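You operate a simulated robot arm through the tools that you are given. There is no shell and no other tool. Be economical: measure what you need, move in short steps, check, and stop when the job is done.

You run a simulated robot arm. Do the job below in one go: nothing can be reset, and whatever is moved stays where it is left.

JOB
Pull the pull-out shelf open.

Only the result counts: the job must be done as asked and must still hold three seconds after the hand-in. Knocking over, shifting, dropping, spilling or breaking anything else fails it.

ROBOT AND FRAMES
A 7-joint arm with a two-finger parallel gripper, fixed in place. Base frame: the origin is at the foot of the arm, x ahead of it, y to its left, z up. Lengths are in cm, angles in rad, forces in N, time in s.
With the tool pointing down near the work surface it reaches from about 18 to 62 cm from the base axis. Its first joint turns from -1.152 to 1.152 rad. Payload 1.57 kg.
The TCP is the grasp point between the finger pads, 3 cm short of the fingertips. In the tool frame z runs along the fingers and y along their closing line. Largest opening 11 cm; finger width 2.4, thickness 1.2; the body of the gripper, 4.8 by 11.2 cm, starts 7.8 cm behind the TCP.
Orientation is that of the tool frame in the base frame, as a unit quaternion [x, y, z, w]. With the fingers straight down and closing along the base's y, the tool's x points along the base's -x, its y along +y and its z along -z.

CONTROLS
- The arm moves only by the tool move_arm. Its argument "deltas" is one flat list of numbers, 7 for each row, row after row: the shift along the tool's x, y, z in cm, then the turn, a rotation vector about the tool's x, y, z in rad, then the finger opening in cm, from 0 to 11. In form: [tx, ty, tz, rx, ry, rz, claw, tx, ty, tz, rx, ry, rz, claw, ...]. A call has 1 to 20 rows; each row is the pose to reach, as a shift and turn from the pose commanded when the call began, along the tool's axes at that moment. A row lasts 0.2 s, in which the tool goes at most 5 cm and 0.15 rad; a call with a longer step from one row to the next is refused whole, and so is a gripper value outside its range. A pose out of reach is approached as far as the arm can. The call stops where the force on the tool passes 40 N (or 10 N more than at its start, if that is more) or the arm is blocked; 0.2 s more then pass. The fingers move at their own pace (about 10.8 cm/s each) and stop on an object; they squeeze with about 25 N. The grip force told is the motor's: it shows also when the fingers shut on nothing. Time passes only in rows, and 0.2 s behind the last, so rows that repeat a pose let the fingers close. The reply holds the time, the measured pose of the TCP, the force on the tool along the base axes, the opening and the grip force, in the units named above and with some noise.
- Cameras (640 x 400 px; columns grow to the right, rows downward): "scene" is fixed at [11.57, -38.78, 137.51]; the picture's right is [1.00, -0.07, 0.00], its down [-0.06, -0.82, -0.56] and it looks along [0.04, 0.56, -0.83] (base axes); focal length 364 px, centre (320, 200). "wrist" rides on the gripper at [7, 1.6, -14.1] in the tool frame; the picture's right is [-0.23, 0.97, 0.00], its down [-0.85, -0.20, -0.48] and it looks along [-0.47, -0.11, 0.88] (tool axes); focal length 222 px, centre (320, 200). There is no depth. A picture from a camera that has moved, and an enlarged one, comes with that camera's place and axes in the base frame and with its lens.
- snapshot(camera): a new picture of that camera. It takes no simulated time.
- enlarge(camera, box): a new picture of the part [left, top, right, bottom] of that camera's present view, enlarged. It takes no simulated time.
- hand_in(): hands the job in; it is judged then, once.

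Work in short steps. Places have to be worked out from the pictures, the camera data and where the tool is seen: move nearer, look again, correct. Check each grasp and each placing, and mend what went wrong. You have 90 turns and 46 pictures in all, those below and enlarged ones among them. Open the gripper and draw the arm clear of the work before you hand the job in, unless the task says otherwise; then end with one line.

The tools are called after ">>>" as name(argument=value, ...) on one line, values as JSON. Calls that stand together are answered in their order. move_arm: Moves the arm, as the interface text tells. Its arguments: {"type":"object","properties":{"deltas":{"type":"array","items":{"type":"number"}}},"required":["deltas"]} The other tools are called the same way: snapshot (camera) takes a picture; enlarge (camera, box) takes an enlarged picture of a part of a camera's view; hand_in () hands the job in.

At the start:

```text
time_s: 0.0
tool_pos: [41.75, 8.63, 70.11]
tool_rot: [-0.001, 1.0, -0.001, 0.0]
force: [-0.3, 0.3, 0.0]
gripper_width: 11.0
gripper_force: 0.0
```

scene: 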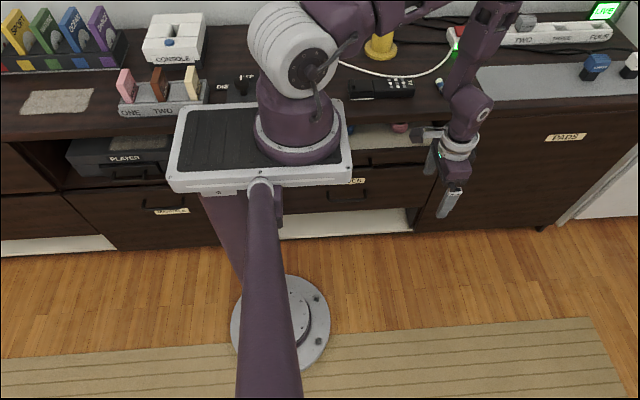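
wrist: 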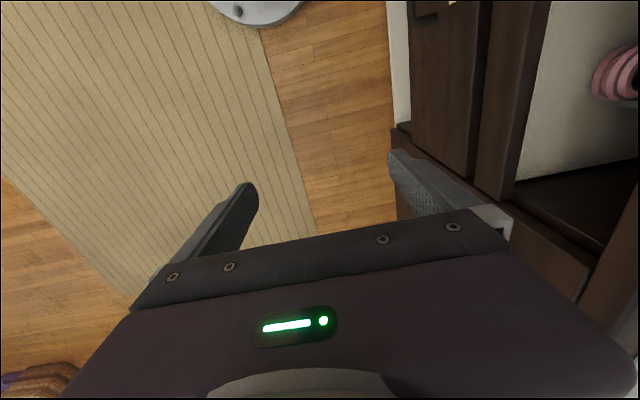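

The scene shows a cabinet with drawers and open bays; I need to find the pull-out shelf, so I enlarge the scene views.

>>> enlarge(camera="scene", box=[0, 90, 240, 260])

>>> enlarge(camera="scene", box=[260, 90, 500, 260])

>>> enlarge(camera="scene", box=[440, 0, 640, 240])

```text
2.35 times, centred on (120, 175) of scene
camera zoom: at [11.57, -38.78, 137.51], right [1.0, -0.07, 0.0], down [-0.06, -0.82, -0.56], along [0.04, 0.56, -0.83], focal length 857 px, centre (791, 259)
```

zoom: 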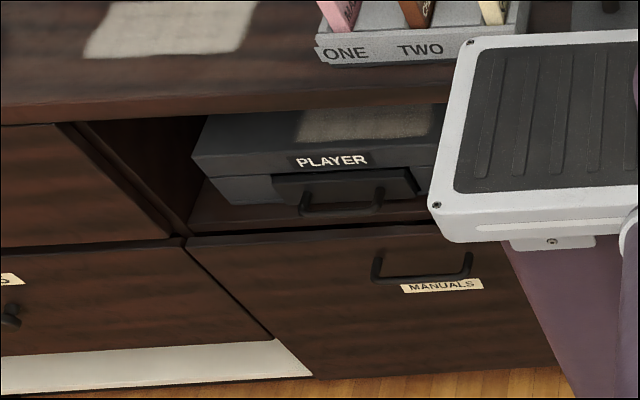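

```text
2.35 times, centred on (380, 175) of scene
camera zoom: at [11.57, -38.78, 137.51], right [1.0, -0.07, 0.0], down [-0.06, -0.82, -0.56], along [0.04, 0.56, -0.83], focal length 857 px, centre (179, 259)
```

zoom: 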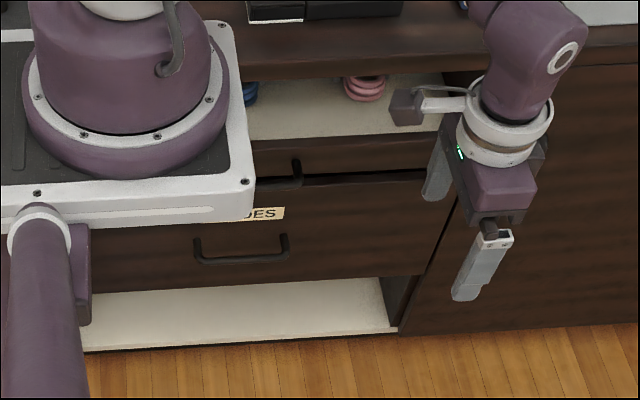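

```text
1.67 times, centred on (540, 120) of scene
camera zoom: at [11.57, -38.78, 137.51], right [1.0, -0.07, 0.0], down [-0.06, -0.82, -0.56], along [0.04, 0.56, -0.83], focal length 607 px, centre (-47, 333)
```

zoom: 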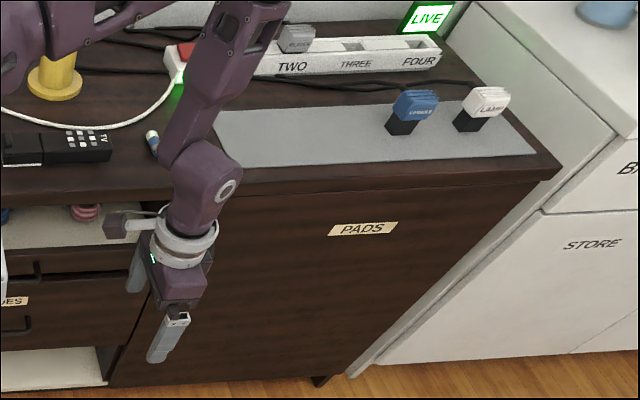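

The shelf appears to be the pale board with a dark lip in the middle bay (cabinet front y≈50), partly hidden by the robot's platform. I tilt the gripper toward +y so the wrist camera looks at the cabinet.

>>> move_arm(deltas=[0, 0, 0, -0.15, 0, 0, 11, 0, 0, 0, -0.3, 0, 0, 11, 0, 0, 0, -0.45, 0, 0, 11, 0, 0, 0, -0.6, 0, 0, 11, 0, 0, 0, -0.75, 0, 0, 11, 0, 0, 0, -0.9, 0, 0, 11, 0, 0, 0, -1.05, 0, 0, 11])

>>> snapshot(camera="wrist")

```text
time_s: 1.6
tool_pos: [41.75, 8.62, 70.28]
tool_rot: [0.0, 0.865, 0.502, 0.001]
force: [-0.8, -0.1, -0.4]
gripper_width: 11.01
gripper_force: 0.2
```

```text
40 pictures are left
camera wrist: at [34.68, -2.84, 78.79], right [0.23, 0.48, 0.85], down [0.85, -0.52, 0.07], along [0.47, 0.71, -0.53], focal length 222 px, centre (320, 200)
```

wrist: 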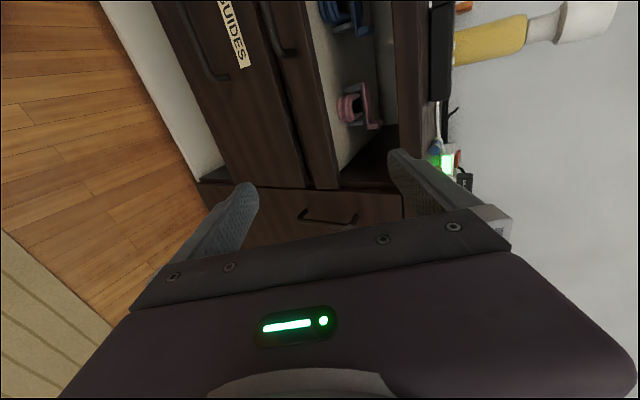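

The wrist view shows the shelf front with its own handle, just above the GUIDES drawer. Triangulating puts that handle near (29, 28, 56); I shift toward -x and down a bit for a better, second view.

>>> move_arm(deltas=[4, 0, 0, 0, 0, 0, 11, 8, 0, 0, 0, 0, 0, 11, 12, 0, 0, 0, 0, 0, 11, 14, 0, 0, 0, 0, 0, 11])

>>> snapshot(camera="wrist")

>>> snapshot(camera="scene")

```text
time_s: 2.6
tool_pos: [27.79, 8.76, 70.23]
tool_rot: [0.001, 0.865, 0.502, 0.001]
force: [0.2, 0.5, -0.1]
gripper_width: 11.01
gripper_force: 0.0
```

```text
39 pictures are left
camera wrist: at [20.76, -2.77, 78.81], right [0.23, 0.48, 0.84], down [0.85, -0.52, 0.07], along [0.47, 0.71, -0.53], focal length 222 px, centre (320, 200)
```

wrist: 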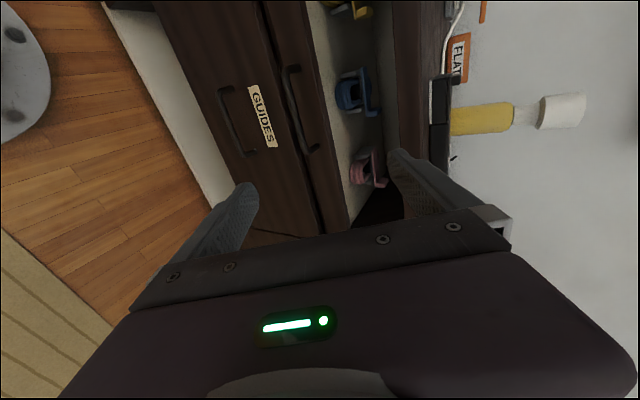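

```text
38 pictures are left
```

scene: 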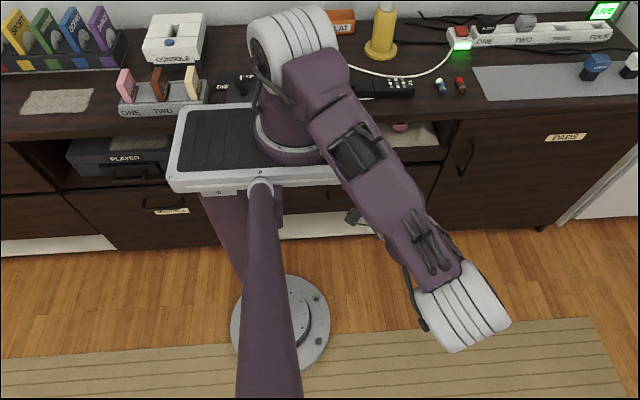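

Now the shelf handle is fully in view, and the shelf carries items, so the pull must be slow. I enlarge for precise pixel positions.

>>> enlarge(camera="wrist", box=[200, 40, 400, 180])

```text
2.86 times, centred on (300, 110) of wrist
camera zoom: at [20.76, -2.77, 78.81], right [0.23, 0.48, 0.84], down [0.85, -0.52, 0.07], along [0.47, 0.71, -0.53], focal length 635 px, centre (377, 457)
```

zoom: 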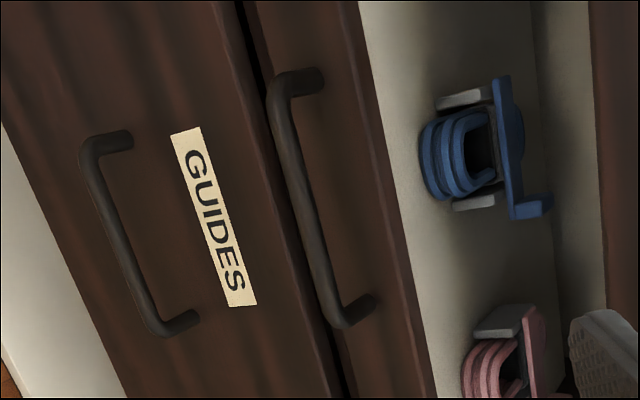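

The handle bar runs x≈18.8…31.3 at y≈27.6, z≈56, with the shelf front at y≈31.5. I tilt further to nearly horizontal and go to a standoff about 9 cm in front of the bar with a reduced opening.

>>> move_arm(deltas=[0.56, -1.28, 2.8, -0.07, 0, 0, 6, 1.12, -2.56, 5.6, -0.14, 0, 0, 6, 1.67, -3.85, 8.4, -0.21, 0, 0, 6, 2.23, -5.13, 11.2, -0.28, 0, 0, 6, 2.79, -6.41, 13.99, -0.35, 0, 0, 6])

>>> snapshot(camera="wrist")

>>> snapshot(camera="scene")

```text
time_s: 3.8
tool_pos: [34.94, 17.55, 66.24]
tool_rot: [0.0, 0.771, 0.637, -0.003]
force: [0.4, 0.4, 0.2]
gripper_width: 5.99
gripper_force: 0.0
out of reach, approached as far as the arm can: row 3, 4, 5
```

```text
36 pictures are left
camera wrist: at [27.88, 3.87, 70.56], right [0.23, 0.18, 0.96], down [0.86, -0.51, -0.11], along [0.46, 0.84, -0.27], focal length 222 px, centre (320, 200)
```

wrist: 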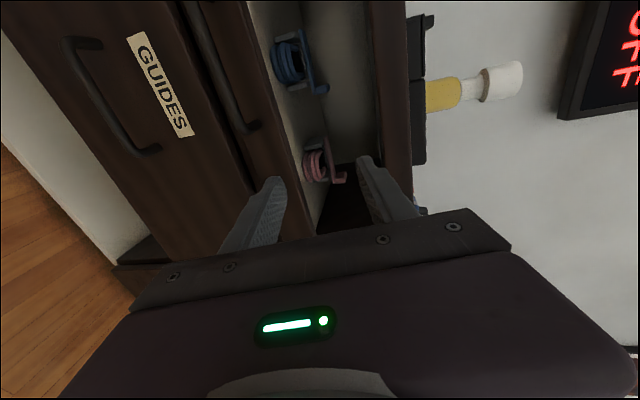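

```text
35 pictures are left
```

scene: 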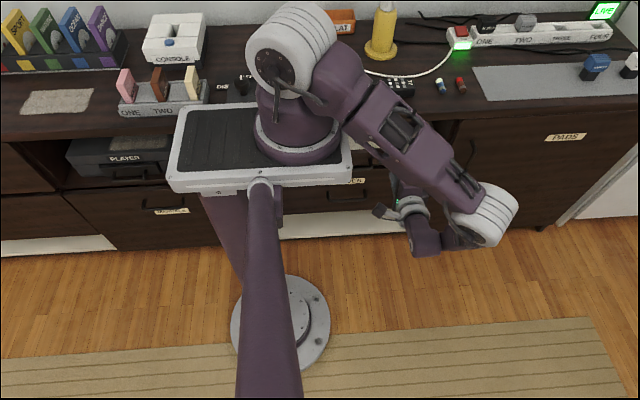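

The near-horizontal pose is out of reach there, but the bar estimate is confirmed (right end ≈30.6, 27.6, 55.9). I'll reduce the tilt to about 0.75 rad; first only rotate, and see where the commanded pose lands.

>>> move_arm(deltas=[0, 0, 0, 0.13, 0, 0, 6, 0, 0, 0, 0.26, 0, 0, 6, 0, 0, 0, 0.39, 0, 0, 6, 0, 0, 0, 0.52, 0, 0, 6, 0, 0, 0, 0.65, 0, 0, 6])

```text
time_s: 5.0
tool_pos: [34.72, 17.6, 66.08]
tool_rot: [0.001, 0.931, 0.366, 0.0]
force: [-0.4, -0.4, 0.4]
gripper_width: 6.01
gripper_force: 0.1
```

Commanded pose follows the reached pose. Now I shift to a standoff near (25.2, 21, 62.5), 8 cm off the bar along the approach.

>>> move_arm(deltas=[3.2, 0, 1.6, 0, 0, 0, 5, 6.4, 0, 3.3, 0, 0, 0, 4, 9.5, 0, 4.9, 0, 0, 0, 3.5])

>>> snapshot(camera="wrist")

>>> enlarge(camera="scene", box=[290, 80, 530, 260])

```text
time_s: 5.8
tool_pos: [24.98, 20.97, 62.66]
tool_rot: [0.001, 0.931, 0.366, 0.001]
force: [-0.1, -0.2, -0.9]
gripper_width: 3.48
gripper_force: 0.1
```

```text
34 pictures are left
camera wrist: at [17.94, 12.42, 74.2], right [0.23, 0.71, 0.66], down [0.85, -0.47, 0.21], along [0.47, 0.52, -0.72], focal length 222 px, centre (320, 200)
```

wrist: 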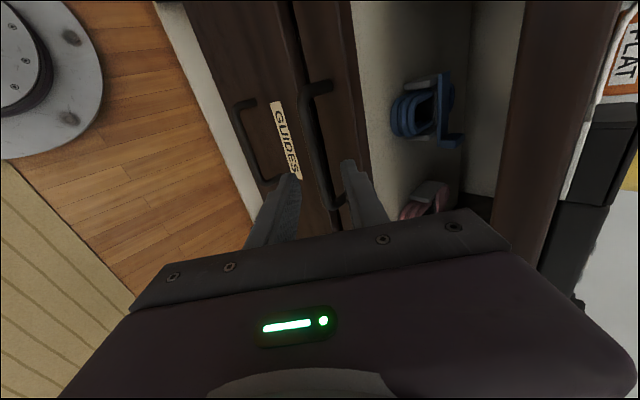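

```text
2.22 times, centred on (410, 170) of scene
camera zoom: at [11.56, -38.79, 137.51], right [1.0, -0.07, 0.0], down [-0.06, -0.82, -0.56], along [0.04, 0.56, -0.83], focal length 810 px, centre (120, 267)
```

zoom: 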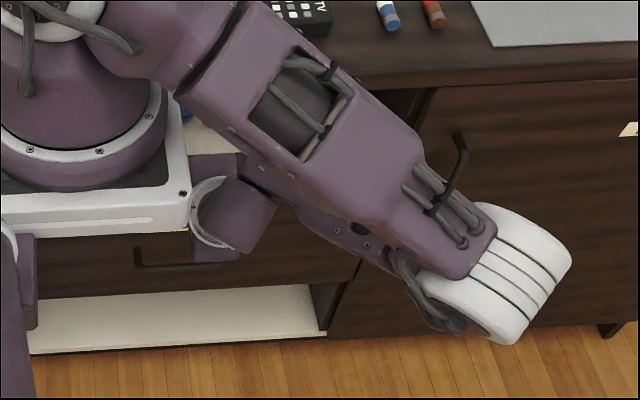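

Pose reached, and the fingers straddle the bar line (offset ≈0.2 cm, about 9.3 cm ahead of the TCP). I advance 5 cm and look again.

>>> move_arm(deltas=[0, -0.1, 2.5, 0, 0, 0, 3.5, 0, -0.2, 5, 0, 0, 0, 3.5])

>>> enlarge(camera="wrist", box=[200, 60, 440, 260])

```text
time_s: 6.4
tool_pos: [25.14, 24.4, 58.89]
tool_rot: [0.001, 0.931, 0.366, 0.0]
force: [-0.4, -0.4, 0.3]
gripper_width: 3.49
gripper_force: 0.0
```

```text
2.00 times, centred on (320, 160) of wrist
camera zoom: at [18.04, 15.89, 70.41], right [0.23, 0.71, 0.66], down [0.85, -0.47, 0.21], along [0.47, 0.52, -0.72], focal length 444 px, centre (320, 280)
```

zoom: 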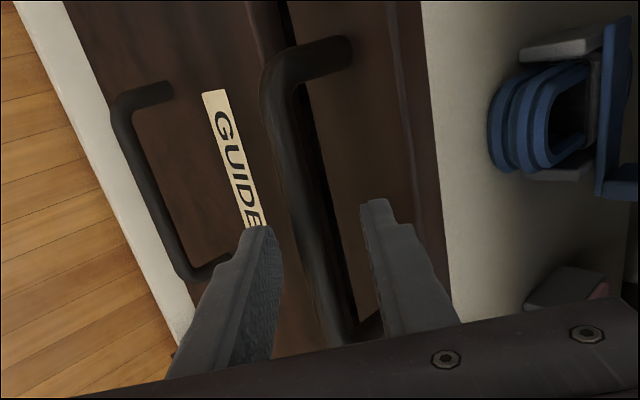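

The bar lies between the finger planes, slightly nearer the lower finger. I shift 0.4 cm that way and advance 3.7 cm.

>>> move_arm(deltas=[0, -0.4, 1, 0, 0, 0, 3.5, 0, -0.4, 2.4, 0, 0, 0, 3.5, 0, -0.4, 3.7, 0, 0, 0, 3.5])

>>> enlarge(camera="wrist", box=[200, 60, 440, 260])

```text
time_s: 7.0
tool_pos: [25.16, 25.15, 57.33]
tool_rot: [0.0, 0.931, 0.365, -0.001]
force: [-0.9, -6.0, 3.5]
gripper_width: 3.3
gripper_force: 0.0
stopped in row 2: the force on the tool passed its limit (the readings are from after the stop); the commanded pose is now the measured one
```

```text
2.00 times, centred on (320, 160) of wrist
camera zoom: at [18.03, 16.63, 68.79], right [0.23, 0.71, 0.66], down [0.85, -0.47, 0.21], along [0.47, 0.52, -0.72], focal length 444 px, centre (320, 280)
```

zoom: 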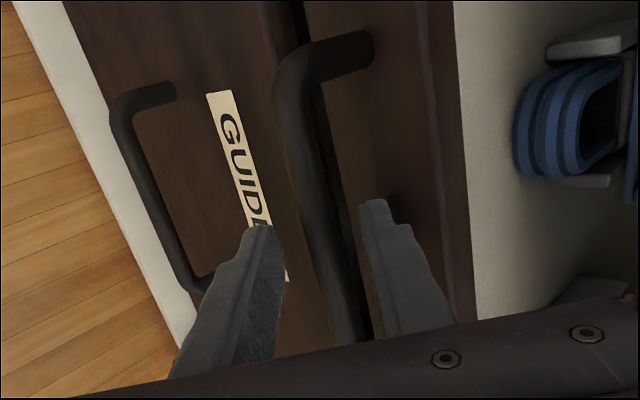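

The upper fingertip has touched the shelf front (y≈29.3), with the bar ≈2 cm ahead of the TCP, i.e. inside the fingertips. I narrow the opening, advance slightly, and look.

>>> move_arm(deltas=[0, 0, -0.2, 0, 0, 0, 2.4, 0, 0, -0.2, 0, 0, 0, 2.4, 0, 0, 0.4, 0, 0, 0, 2.4, 0, 0, 0.7, 0, 0, 0, 2.4])

>>> enlarge(camera="wrist", box=[200, 60, 440, 260])

```text
time_s: 8.0
tool_pos: [25.25, 25.46, 56.73]
tool_rot: [0.0, 0.931, 0.365, -0.001]
force: [-0.7, -15.1, 14.0]
gripper_width: 2.32
gripper_force: 0.1
```

```text
2.00 times, centred on (320, 160) of wrist
camera zoom: at [18.08, 17.02, 68.3], right [0.23, 0.71, 0.66], down [0.86, -0.47, 0.21], along [0.46, 0.52, -0.72], focal length 444 px, centre (320, 280)
```

zoom: 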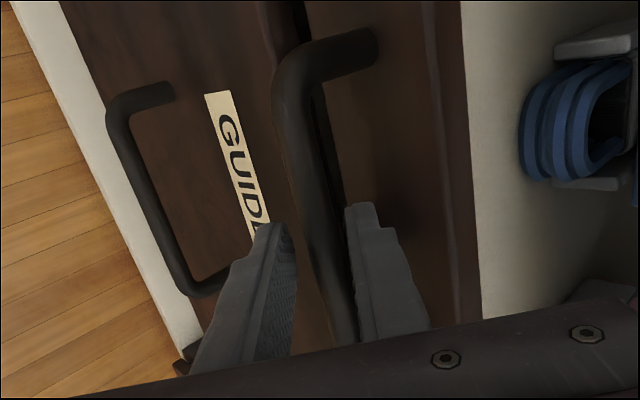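

The bar sits between the fingers; I back off 0.3 cm to relieve contact and close.

>>> move_arm(deltas=[0, 0, -0.3, 0, 0, 0, 2.3, 0, 0, -0.3, 0, 0, 0, 0, 0, 0, -0.3, 0, 0, 0, 0, 0, 0, -0.3, 0, 0, 0, 0])

>>> enlarge(camera="wrist", box=[200, 60, 440, 260])

```text
time_s: 9.0
tool_pos: [25.32, 25.4, 57.05]
tool_rot: [0.0, 0.93, 0.367, 0.001]
force: [2.0, 0.3, 26.4]
gripper_width: 1.15
gripper_force: 28.7
```

```text
2.00 times, centred on (320, 160) of wrist
camera zoom: at [18.13, 16.93, 68.54], right [0.23, 0.71, 0.66], down [0.85, -0.47, 0.21], along [0.47, 0.52, -0.72], focal length 444 px, centre (320, 280)
```

zoom: 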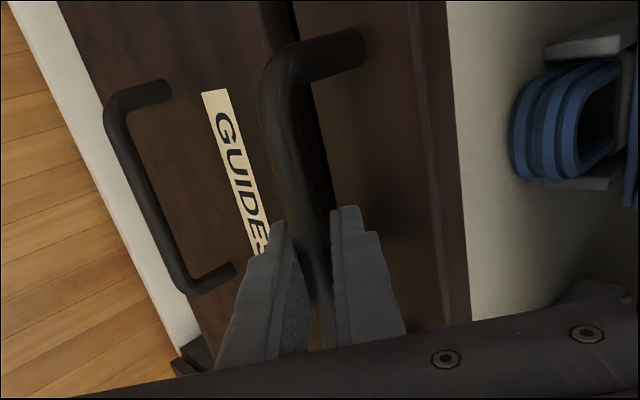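

Firm grip on a 1.15 cm bar, though the tool presses down by 26 N. I ease up 0.3 cm and start pulling slowly along -y.

>>> move_arm(deltas=[0, 0.1, -0.11, 0, 0, 0, 0, 0, 0.2, -0.22, 0, 0, 0, 0, 0, 0.05, -0.36, 0, 0, 0, 0, 0, -0.1, -0.49, 0, 0, 0, 0, 0, -0.31, -0.7, 0, 0, 0, 0, 0, -0.53, -0.9, 0, 0, 0, 0, 0, -0.75, -1.1, 0, 0, 0, 0, 0, -0.97, -1.31, 0, 0, 0, 0, 0, -1.26, -1.58, 0, 0, 0, 0])

>>> enlarge(camera="wrist", box=[200, 60, 440, 260])

```text
time_s: 11.0
tool_pos: [25.11, 23.46, 57.24]
tool_rot: [0.001, 0.931, 0.364, 0.0]
force: [4.5, 1.2, -29.2]
gripper_width: 1.16
gripper_force: 29.6
```

```text
2.00 times, centred on (320, 160) of wrist
camera zoom: at [18.05, 14.93, 68.85], right [0.23, 0.71, 0.66], down [0.85, -0.47, 0.21], along [0.47, 0.52, -0.72], focal length 444 px, centre (320, 280)
```

zoom: 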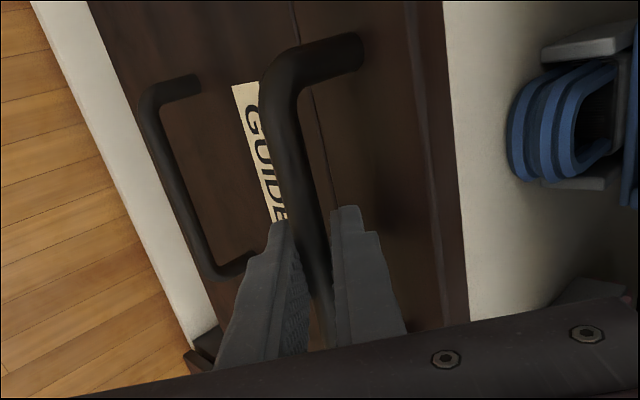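

The shelf moves with the tool (2 cm). I correct z by -0.15 cm to balance the vertical force, and pull 4 cm more.

>>> move_arm(deltas=[0, -0.1, 0.11, 0, 0, 0, 0, 0, -0.28, -0.06, 0, 0, 0, 0, 0, -0.65, -0.4, 0, 0, 0, 0, 0, -1.01, -0.74, 0, 0, 0, 0, 0, -1.38, -1.08, 0, 0, 0, 0, 0, -1.75, -1.42, 0, 0, 0, 0, 0, -2.11, -1.76, 0, 0, 0, 0, 0, -2.48, -2.1, 0, 0, 0, 0, 0, -2.85, -2.44, 0, 0, 0, 0, 0, -3.03, -2.61, 0, 0, 0, 0])

>>> snapshot(camera="wrist")

```text
time_s: 13.2
tool_pos: [25.07, 19.3, 57.08]
tool_rot: [0.001, 0.931, 0.366, 0.001]
force: [4.7, 0.5, 30.0]
gripper_width: 1.14
gripper_force: 29.5
```

```text
27 pictures are left
camera wrist: at [17.99, 10.87, 68.59], right [0.23, 0.71, 0.66], down [0.85, -0.47, 0.22], along [0.47, 0.52, -0.72], focal length 222 px, centre (320, 200)
```

wrist: 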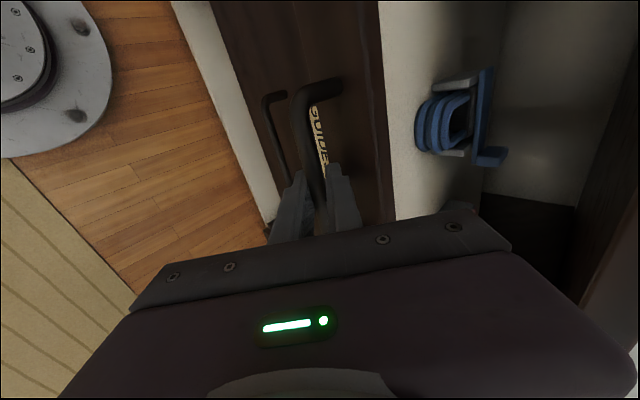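

Travel is now 6 cm, and the objects ride along. I correct upward ~0.16 cm and pull another 4 cm.

>>> move_arm(deltas=[0, 0.11, -0.12, 0, 0, 0, 0, 0, -0.06, -0.3, 0, 0, 0, 0, 0, -0.42, -0.65, 0, 0, 0, 0, 0, -0.78, -1.0, 0, 0, 0, 0, 0, -1.14, -1.34, 0, 0, 0, 0, 0, -1.5, -1.69, 0, 0, 0, 0, 0, -1.86, -2.04, 0, 0, 0, 0, 0, -2.22, -2.38, 0, 0, 0, 0, 0, -2.59, -2.73, 0, 0, 0, 0, 0, -2.77, -2.9, 0, 0, 0, 0])

>>> snapshot(camera="wrist")

>>> snapshot(camera="scene")

```text
time_s: 15.4
tool_pos: [25.1, 15.37, 57.2]
tool_rot: [0.001, 0.931, 0.365, 0.0]
force: [-6.8, 0.8, -28.8]
gripper_width: 1.17
gripper_force: 29.0
```

```text
26 pictures are left
camera wrist: at [18.01, 6.93, 68.88], right [0.23, 0.71, 0.66], down [0.86, -0.47, 0.21], along [0.46, 0.52, -0.72], focal length 222 px, centre (320, 200)
```

wrist: 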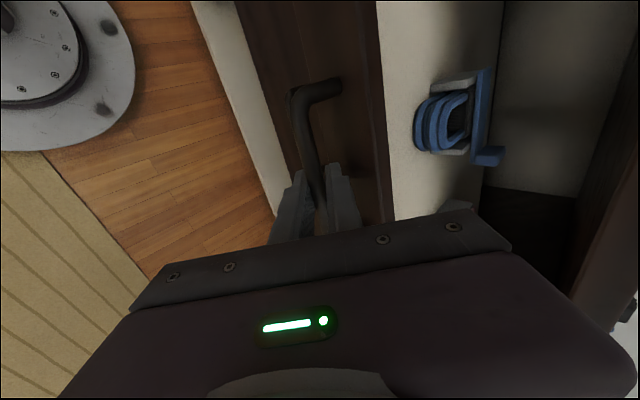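

```text
25 pictures are left
```

scene: 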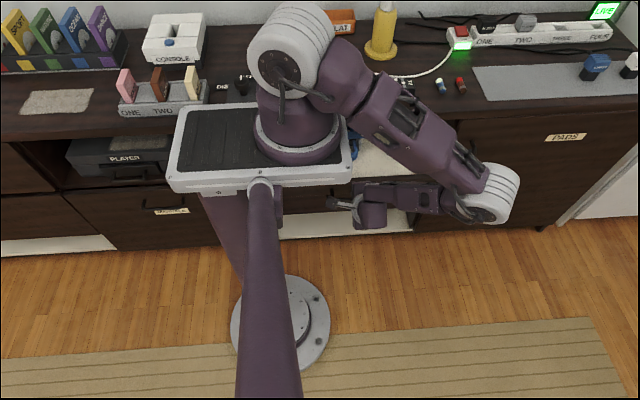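

10 cm open now, no resistance along y. I lower ~0.1 cm and continue 3.5 cm.

>>> move_arm(deltas=[0, -0.07, 0.08, 0, 0, 0, 0, 0, -0.25, -0.09, 0, 0, 0, 0, 0, -0.62, -0.43, 0, 0, 0, 0, 0, -0.98, -0.77, 0, 0, 0, 0, 0, -1.35, -1.11, 0, 0, 0, 0, 0, -1.72, -1.45, 0, 0, 0, 0, 0, -2.08, -1.79, 0, 0, 0, 0, 0, -2.45, -2.13, 0, 0, 0, 0, 0, -2.63, -2.3, 0, 0, 0, 0])

>>> snapshot(camera="wrist")

```text
time_s: 17.4
tool_pos: [25.17, 11.9, 57.12]
tool_rot: [0.001, 0.931, 0.365, 0.001]
force: [-5.8, 0.8, 29.6]
gripper_width: 1.17
gripper_force: 29.1
```

```text
24 pictures are left
camera wrist: at [18.01, 3.48, 68.77], right [0.23, 0.71, 0.66], down [0.85, -0.47, 0.22], along [0.47, 0.52, -0.72], focal length 222 px, centre (320, 200)
```

wrist: 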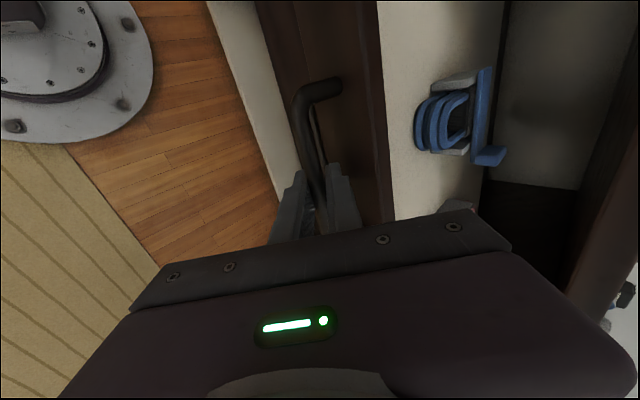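

13.5 cm open and still free. I ease up ~0.08 cm and pull 3 cm more, slowly.

>>> move_arm(deltas=[0, 0.06, -0.06, 0, 0, 0, 0, 0, -0.12, -0.23, 0, 0, 0, 0, 0, -0.41, -0.5, 0, 0, 0, 0, 0, -0.7, -0.78, 0, 0, 0, 0, 0, -1.0, -1.05, 0, 0, 0, 0, 0, -1.29, -1.32, 0, 0, 0, 0, 0, -1.58, -1.6, 0, 0, 0, 0, 0, -1.88, -1.87, 0, 0, 0, 0, 0, -2.13, -2.1, 0, 0, 0, 0])

>>> snapshot(camera="wrist")

>>> snapshot(camera="scene")

```text
time_s: 19.4
tool_pos: [25.04, 8.94, 57.4]
tool_rot: [0.001, 0.931, 0.365, 0.0]
force: [-4.0, 1.1, -30.0]
gripper_width: 1.16
gripper_force: 29.2
```

```text
23 pictures are left
camera wrist: at [18.07, 0.48, 68.93], right [0.23, 0.71, 0.66], down [0.85, -0.47, 0.22], along [0.47, 0.52, -0.72], focal length 222 px, centre (320, 200)
```

wrist: 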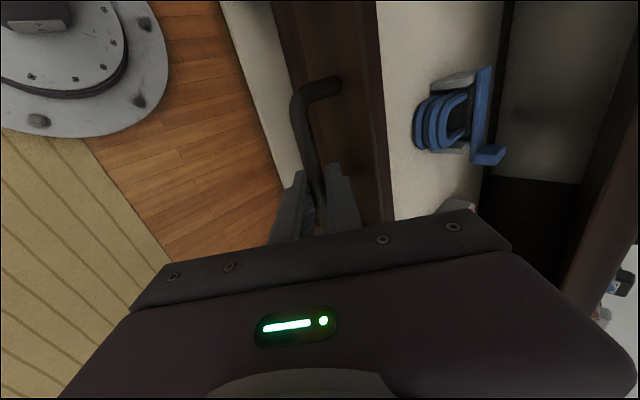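

```text
22 pictures are left
```

scene: 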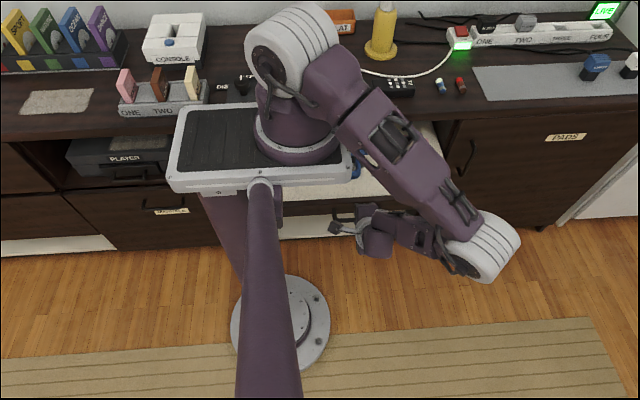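

16.5 cm open, still free. I lower ~0.1 cm and continue 3 cm to look for the end stop.

>>> move_arm(deltas=[0, -0.06, 0.07, 0, 0, 0, 0, 0, -0.26, -0.1, 0, 0, 0, 0, 0, -0.55, -0.37, 0, 0, 0, 0, 0, -0.85, -0.64, 0, 0, 0, 0, 0, -1.14, -0.91, 0, 0, 0, 0, 0, -1.43, -1.19, 0, 0, 0, 0, 0, -1.73, -1.46, 0, 0, 0, 0, 0, -2.02, -1.73, 0, 0, 0, 0, 0, -2.25, -1.97, 0, 0, 0, 0])

>>> snapshot(camera="wrist")

```text
time_s: 21.4
tool_pos: [25.05, 5.99, 57.24]
tool_rot: [0.001, 0.931, 0.365, 0.001]
force: [9.0, 0.9, 27.1]
gripper_width: 1.18
gripper_force: 29.3
```

```text
21 pictures are left
camera wrist: at [18.0, -2.53, 68.76], right [0.23, 0.71, 0.66], down [0.85, -0.47, 0.22], along [0.47, 0.52, -0.72], focal length 222 px, centre (320, 200)
```

wrist: 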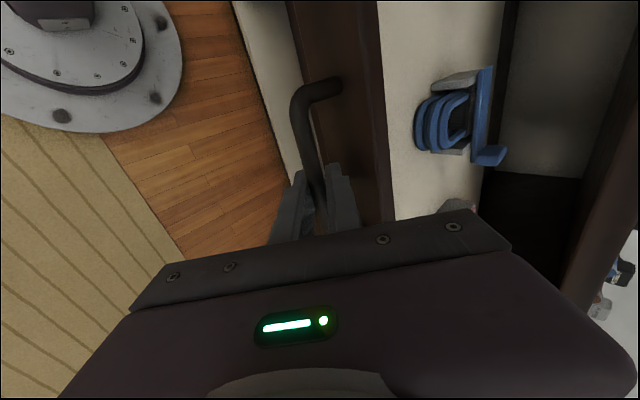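

19.4 cm open; the rear edge gap is visible. I continue gently another 3 cm.

>>> move_arm(deltas=[0, 0.06, -0.06, 0, 0, 0, 0, 0, -0.12, -0.23, 0, 0, 0, 0, 0, -0.41, -0.5, 0, 0, 0, 0, 0, -0.71, -0.77, 0, 0, 0, 0, 0, -1.0, -1.04, 0, 0, 0, 0, 0, -1.29, -1.32, 0, 0, 0, 0, 0, -1.58, -1.59, 0, 0, 0, 0, 0, -1.88, -1.86, 0, 0, 0, 0, 0, -2.13, -2.1, 0, 0, 0, 0])

>>> snapshot(camera="wrist")

>>> snapshot(camera="scene")

```text
time_s: 23.4
tool_pos: [24.98, 2.91, 57.25]
tool_rot: [0.0, 0.931, 0.365, -0.002]
force: [-3.0, -0.6, -30.3]
gripper_width: 1.2
gripper_force: 29.0
```

```text
20 pictures are left
camera wrist: at [18.03, -5.57, 68.93], right [0.23, 0.71, 0.66], down [0.86, -0.47, 0.21], along [0.46, 0.52, -0.72], focal length 222 px, centre (320, 200)
```

wrist: 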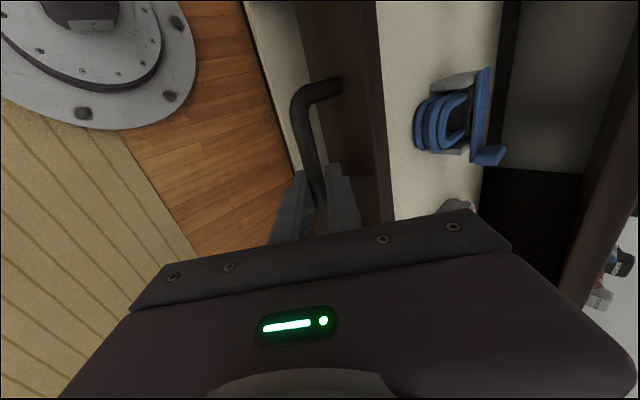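

```text
19 pictures are left
```

scene: 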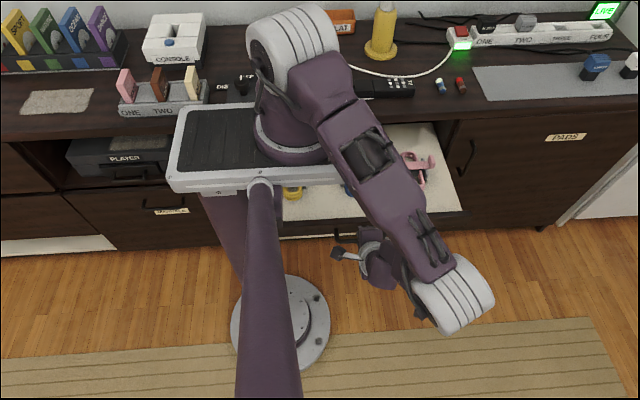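

22.5 cm open, objects in place. I try another 2.5 cm to find the stop.

>>> move_arm(deltas=[0, -0.06, 0.07, 0, 0, 0, 0, 0, -0.26, -0.1, 0, 0, 0, 0, 0, -0.55, -0.37, 0, 0, 0, 0, 0, -0.85, -0.64, 0, 0, 0, 0, 0, -1.14, -0.91, 0, 0, 0, 0, 0, -1.43, -1.19, 0, 0, 0, 0, 0, -1.73, -1.46, 0, 0, 0, 0, 0, -1.88, -1.6, 0, 0, 0, 0])

>>> snapshot(camera="wrist")

```text
time_s: 25.2
tool_pos: [24.98, 0.81, 57.34]
tool_rot: [0.0, 0.93, 0.369, -0.001]
force: [5.8, 39.2, 6.6]
gripper_width: 1.2
gripper_force: 29.1
```

```text
18 pictures are left
camera wrist: at [17.93, -7.81, 68.86], right [0.23, 0.71, 0.67], down [0.86, -0.47, 0.21], along [0.46, 0.52, -0.72], focal length 222 px, centre (320, 200)
```

wrist: 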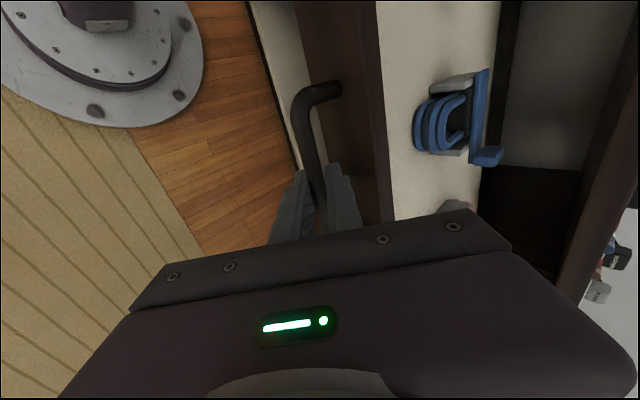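

Force along y jumped to 39 N: end stop at about 24.6 cm travel. I relax the tension and open the fingers slightly.

>>> move_arm(deltas=[0, 0.12, 0.11, 0, 0, 0, 0, 0, 0.15, 0.14, 0, 0, 0, 0, 0, 0.15, 0.14, 0, 0, 0, 2.4, 0, 0.15, 0.14, 0, 0, 0, 2.4])

>>> enlarge(camera="wrist", box=[200, 60, 440, 260])

```text
time_s: 26.2
tool_pos: [25.07, 0.48, 57.12]
tool_rot: [0.001, 0.932, 0.364, 0.0]
force: [-0.3, -0.3, 0.1]
gripper_width: 2.42
gripper_force: 0.0
```

```text
2.00 times, centred on (320, 160) of wrist
camera zoom: at [17.95, -7.91, 68.78], right [0.23, 0.72, 0.66], down [0.85, -0.47, 0.22], along [0.47, 0.51, -0.72], focal length 444 px, centre (320, 280)
```

zoom: 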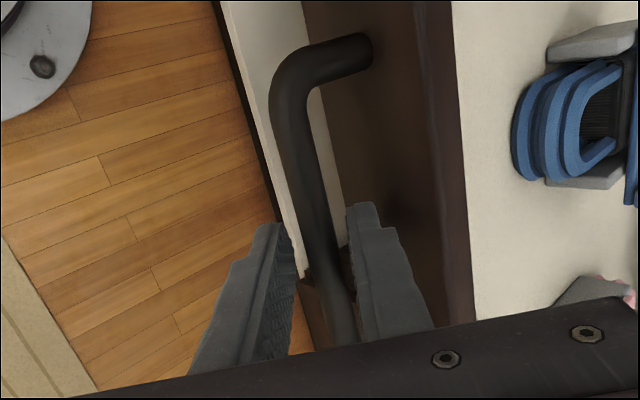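

Released with zero force and both fingers clear of the bar. I retract slowly along the approach direction.

>>> move_arm(deltas=[0, 0, -0.8, 0, 0, 0, 2.4, 0, 0, -1.8, 0, 0, 0, 2.4, 0, 0, -3, 0, 0, 0, 2.6, 0, 0, -5, 0, 0, 0, 3, 0, 0, -7, 0, 0, 0, 3, 0, 0, -9, 0, 0, 0, 3])

>>> snapshot(camera="wrist")

>>> snapshot(camera="scene")

```text
time_s: 27.6
tool_pos: [25.13, -5.52, 63.8]
tool_rot: [0.0, 0.931, 0.365, 0.001]
force: [0.7, 0.0, -0.6]
gripper_width: 3.01
gripper_force: 0.1
```

```text
16 pictures are left
camera wrist: at [18.03, -14.04, 75.37], right [0.23, 0.71, 0.66], down [0.85, -0.47, 0.22], along [0.47, 0.52, -0.72], focal length 222 px, centre (320, 200)
```

wrist: 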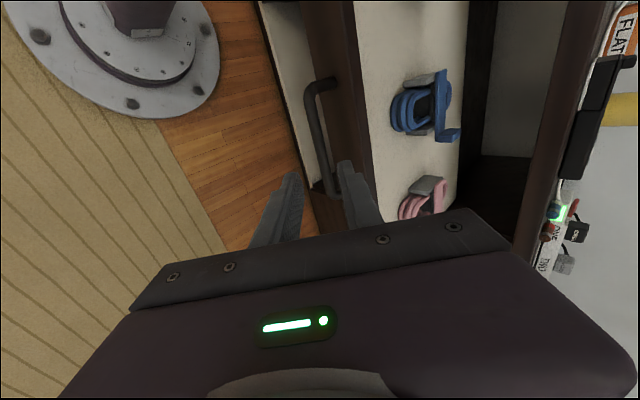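

```text
15 pictures are left
```

scene: 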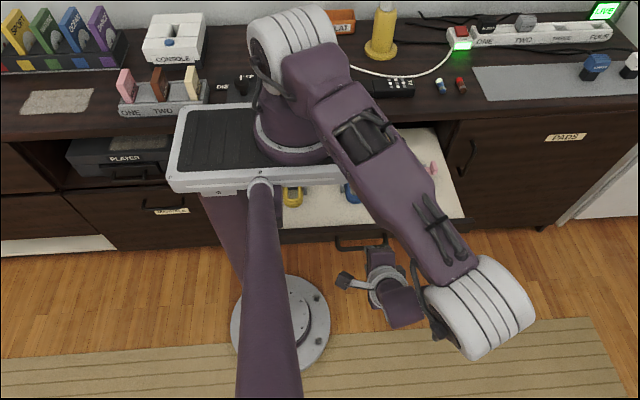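

The shelf is out, its objects are upright, and the gripper is clear. I open the fingers fully, back away a little more, and let things settle.

>>> move_arm(deltas=[0, 0, -1.5, 0, 0, 0, 7, 0, 0, -3, 0, 0, 0, 11, 0, 0, -3, 0, 0, 0, 11, 0, 0, -3, 0, 0, 0, 11])

>>> snapshot(camera="wrist")

```text
time_s: 28.6
tool_pos: [25.12, -7.38, 66.03]
tool_rot: [0.0, 0.931, 0.365, 0.0]
force: [-0.6, 0.4, 0.6]
gripper_width: 11.02
gripper_force: 0.0
```

```text
14 pictures are left
camera wrist: at [18.06, -16.01, 77.49], right [0.23, 0.71, 0.66], down [0.85, -0.47, 0.21], along [0.47, 0.52, -0.72], focal length 222 px, centre (320, 200)
```

wrist: 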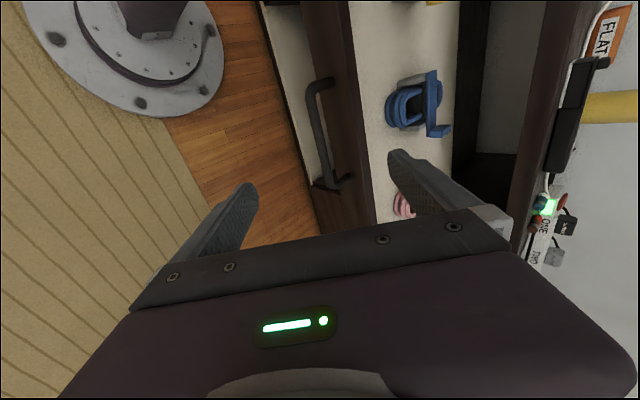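

The shelf is fully open and still, and the arm is clear with the gripper open, so I hand in.

>>> hand_in()

```text
The job is handed in.
```

The pull-out shelf is open to its end stop, about 24.6 cm out; the items I could see on it stayed upright, and the arm is clear with the gripper open.
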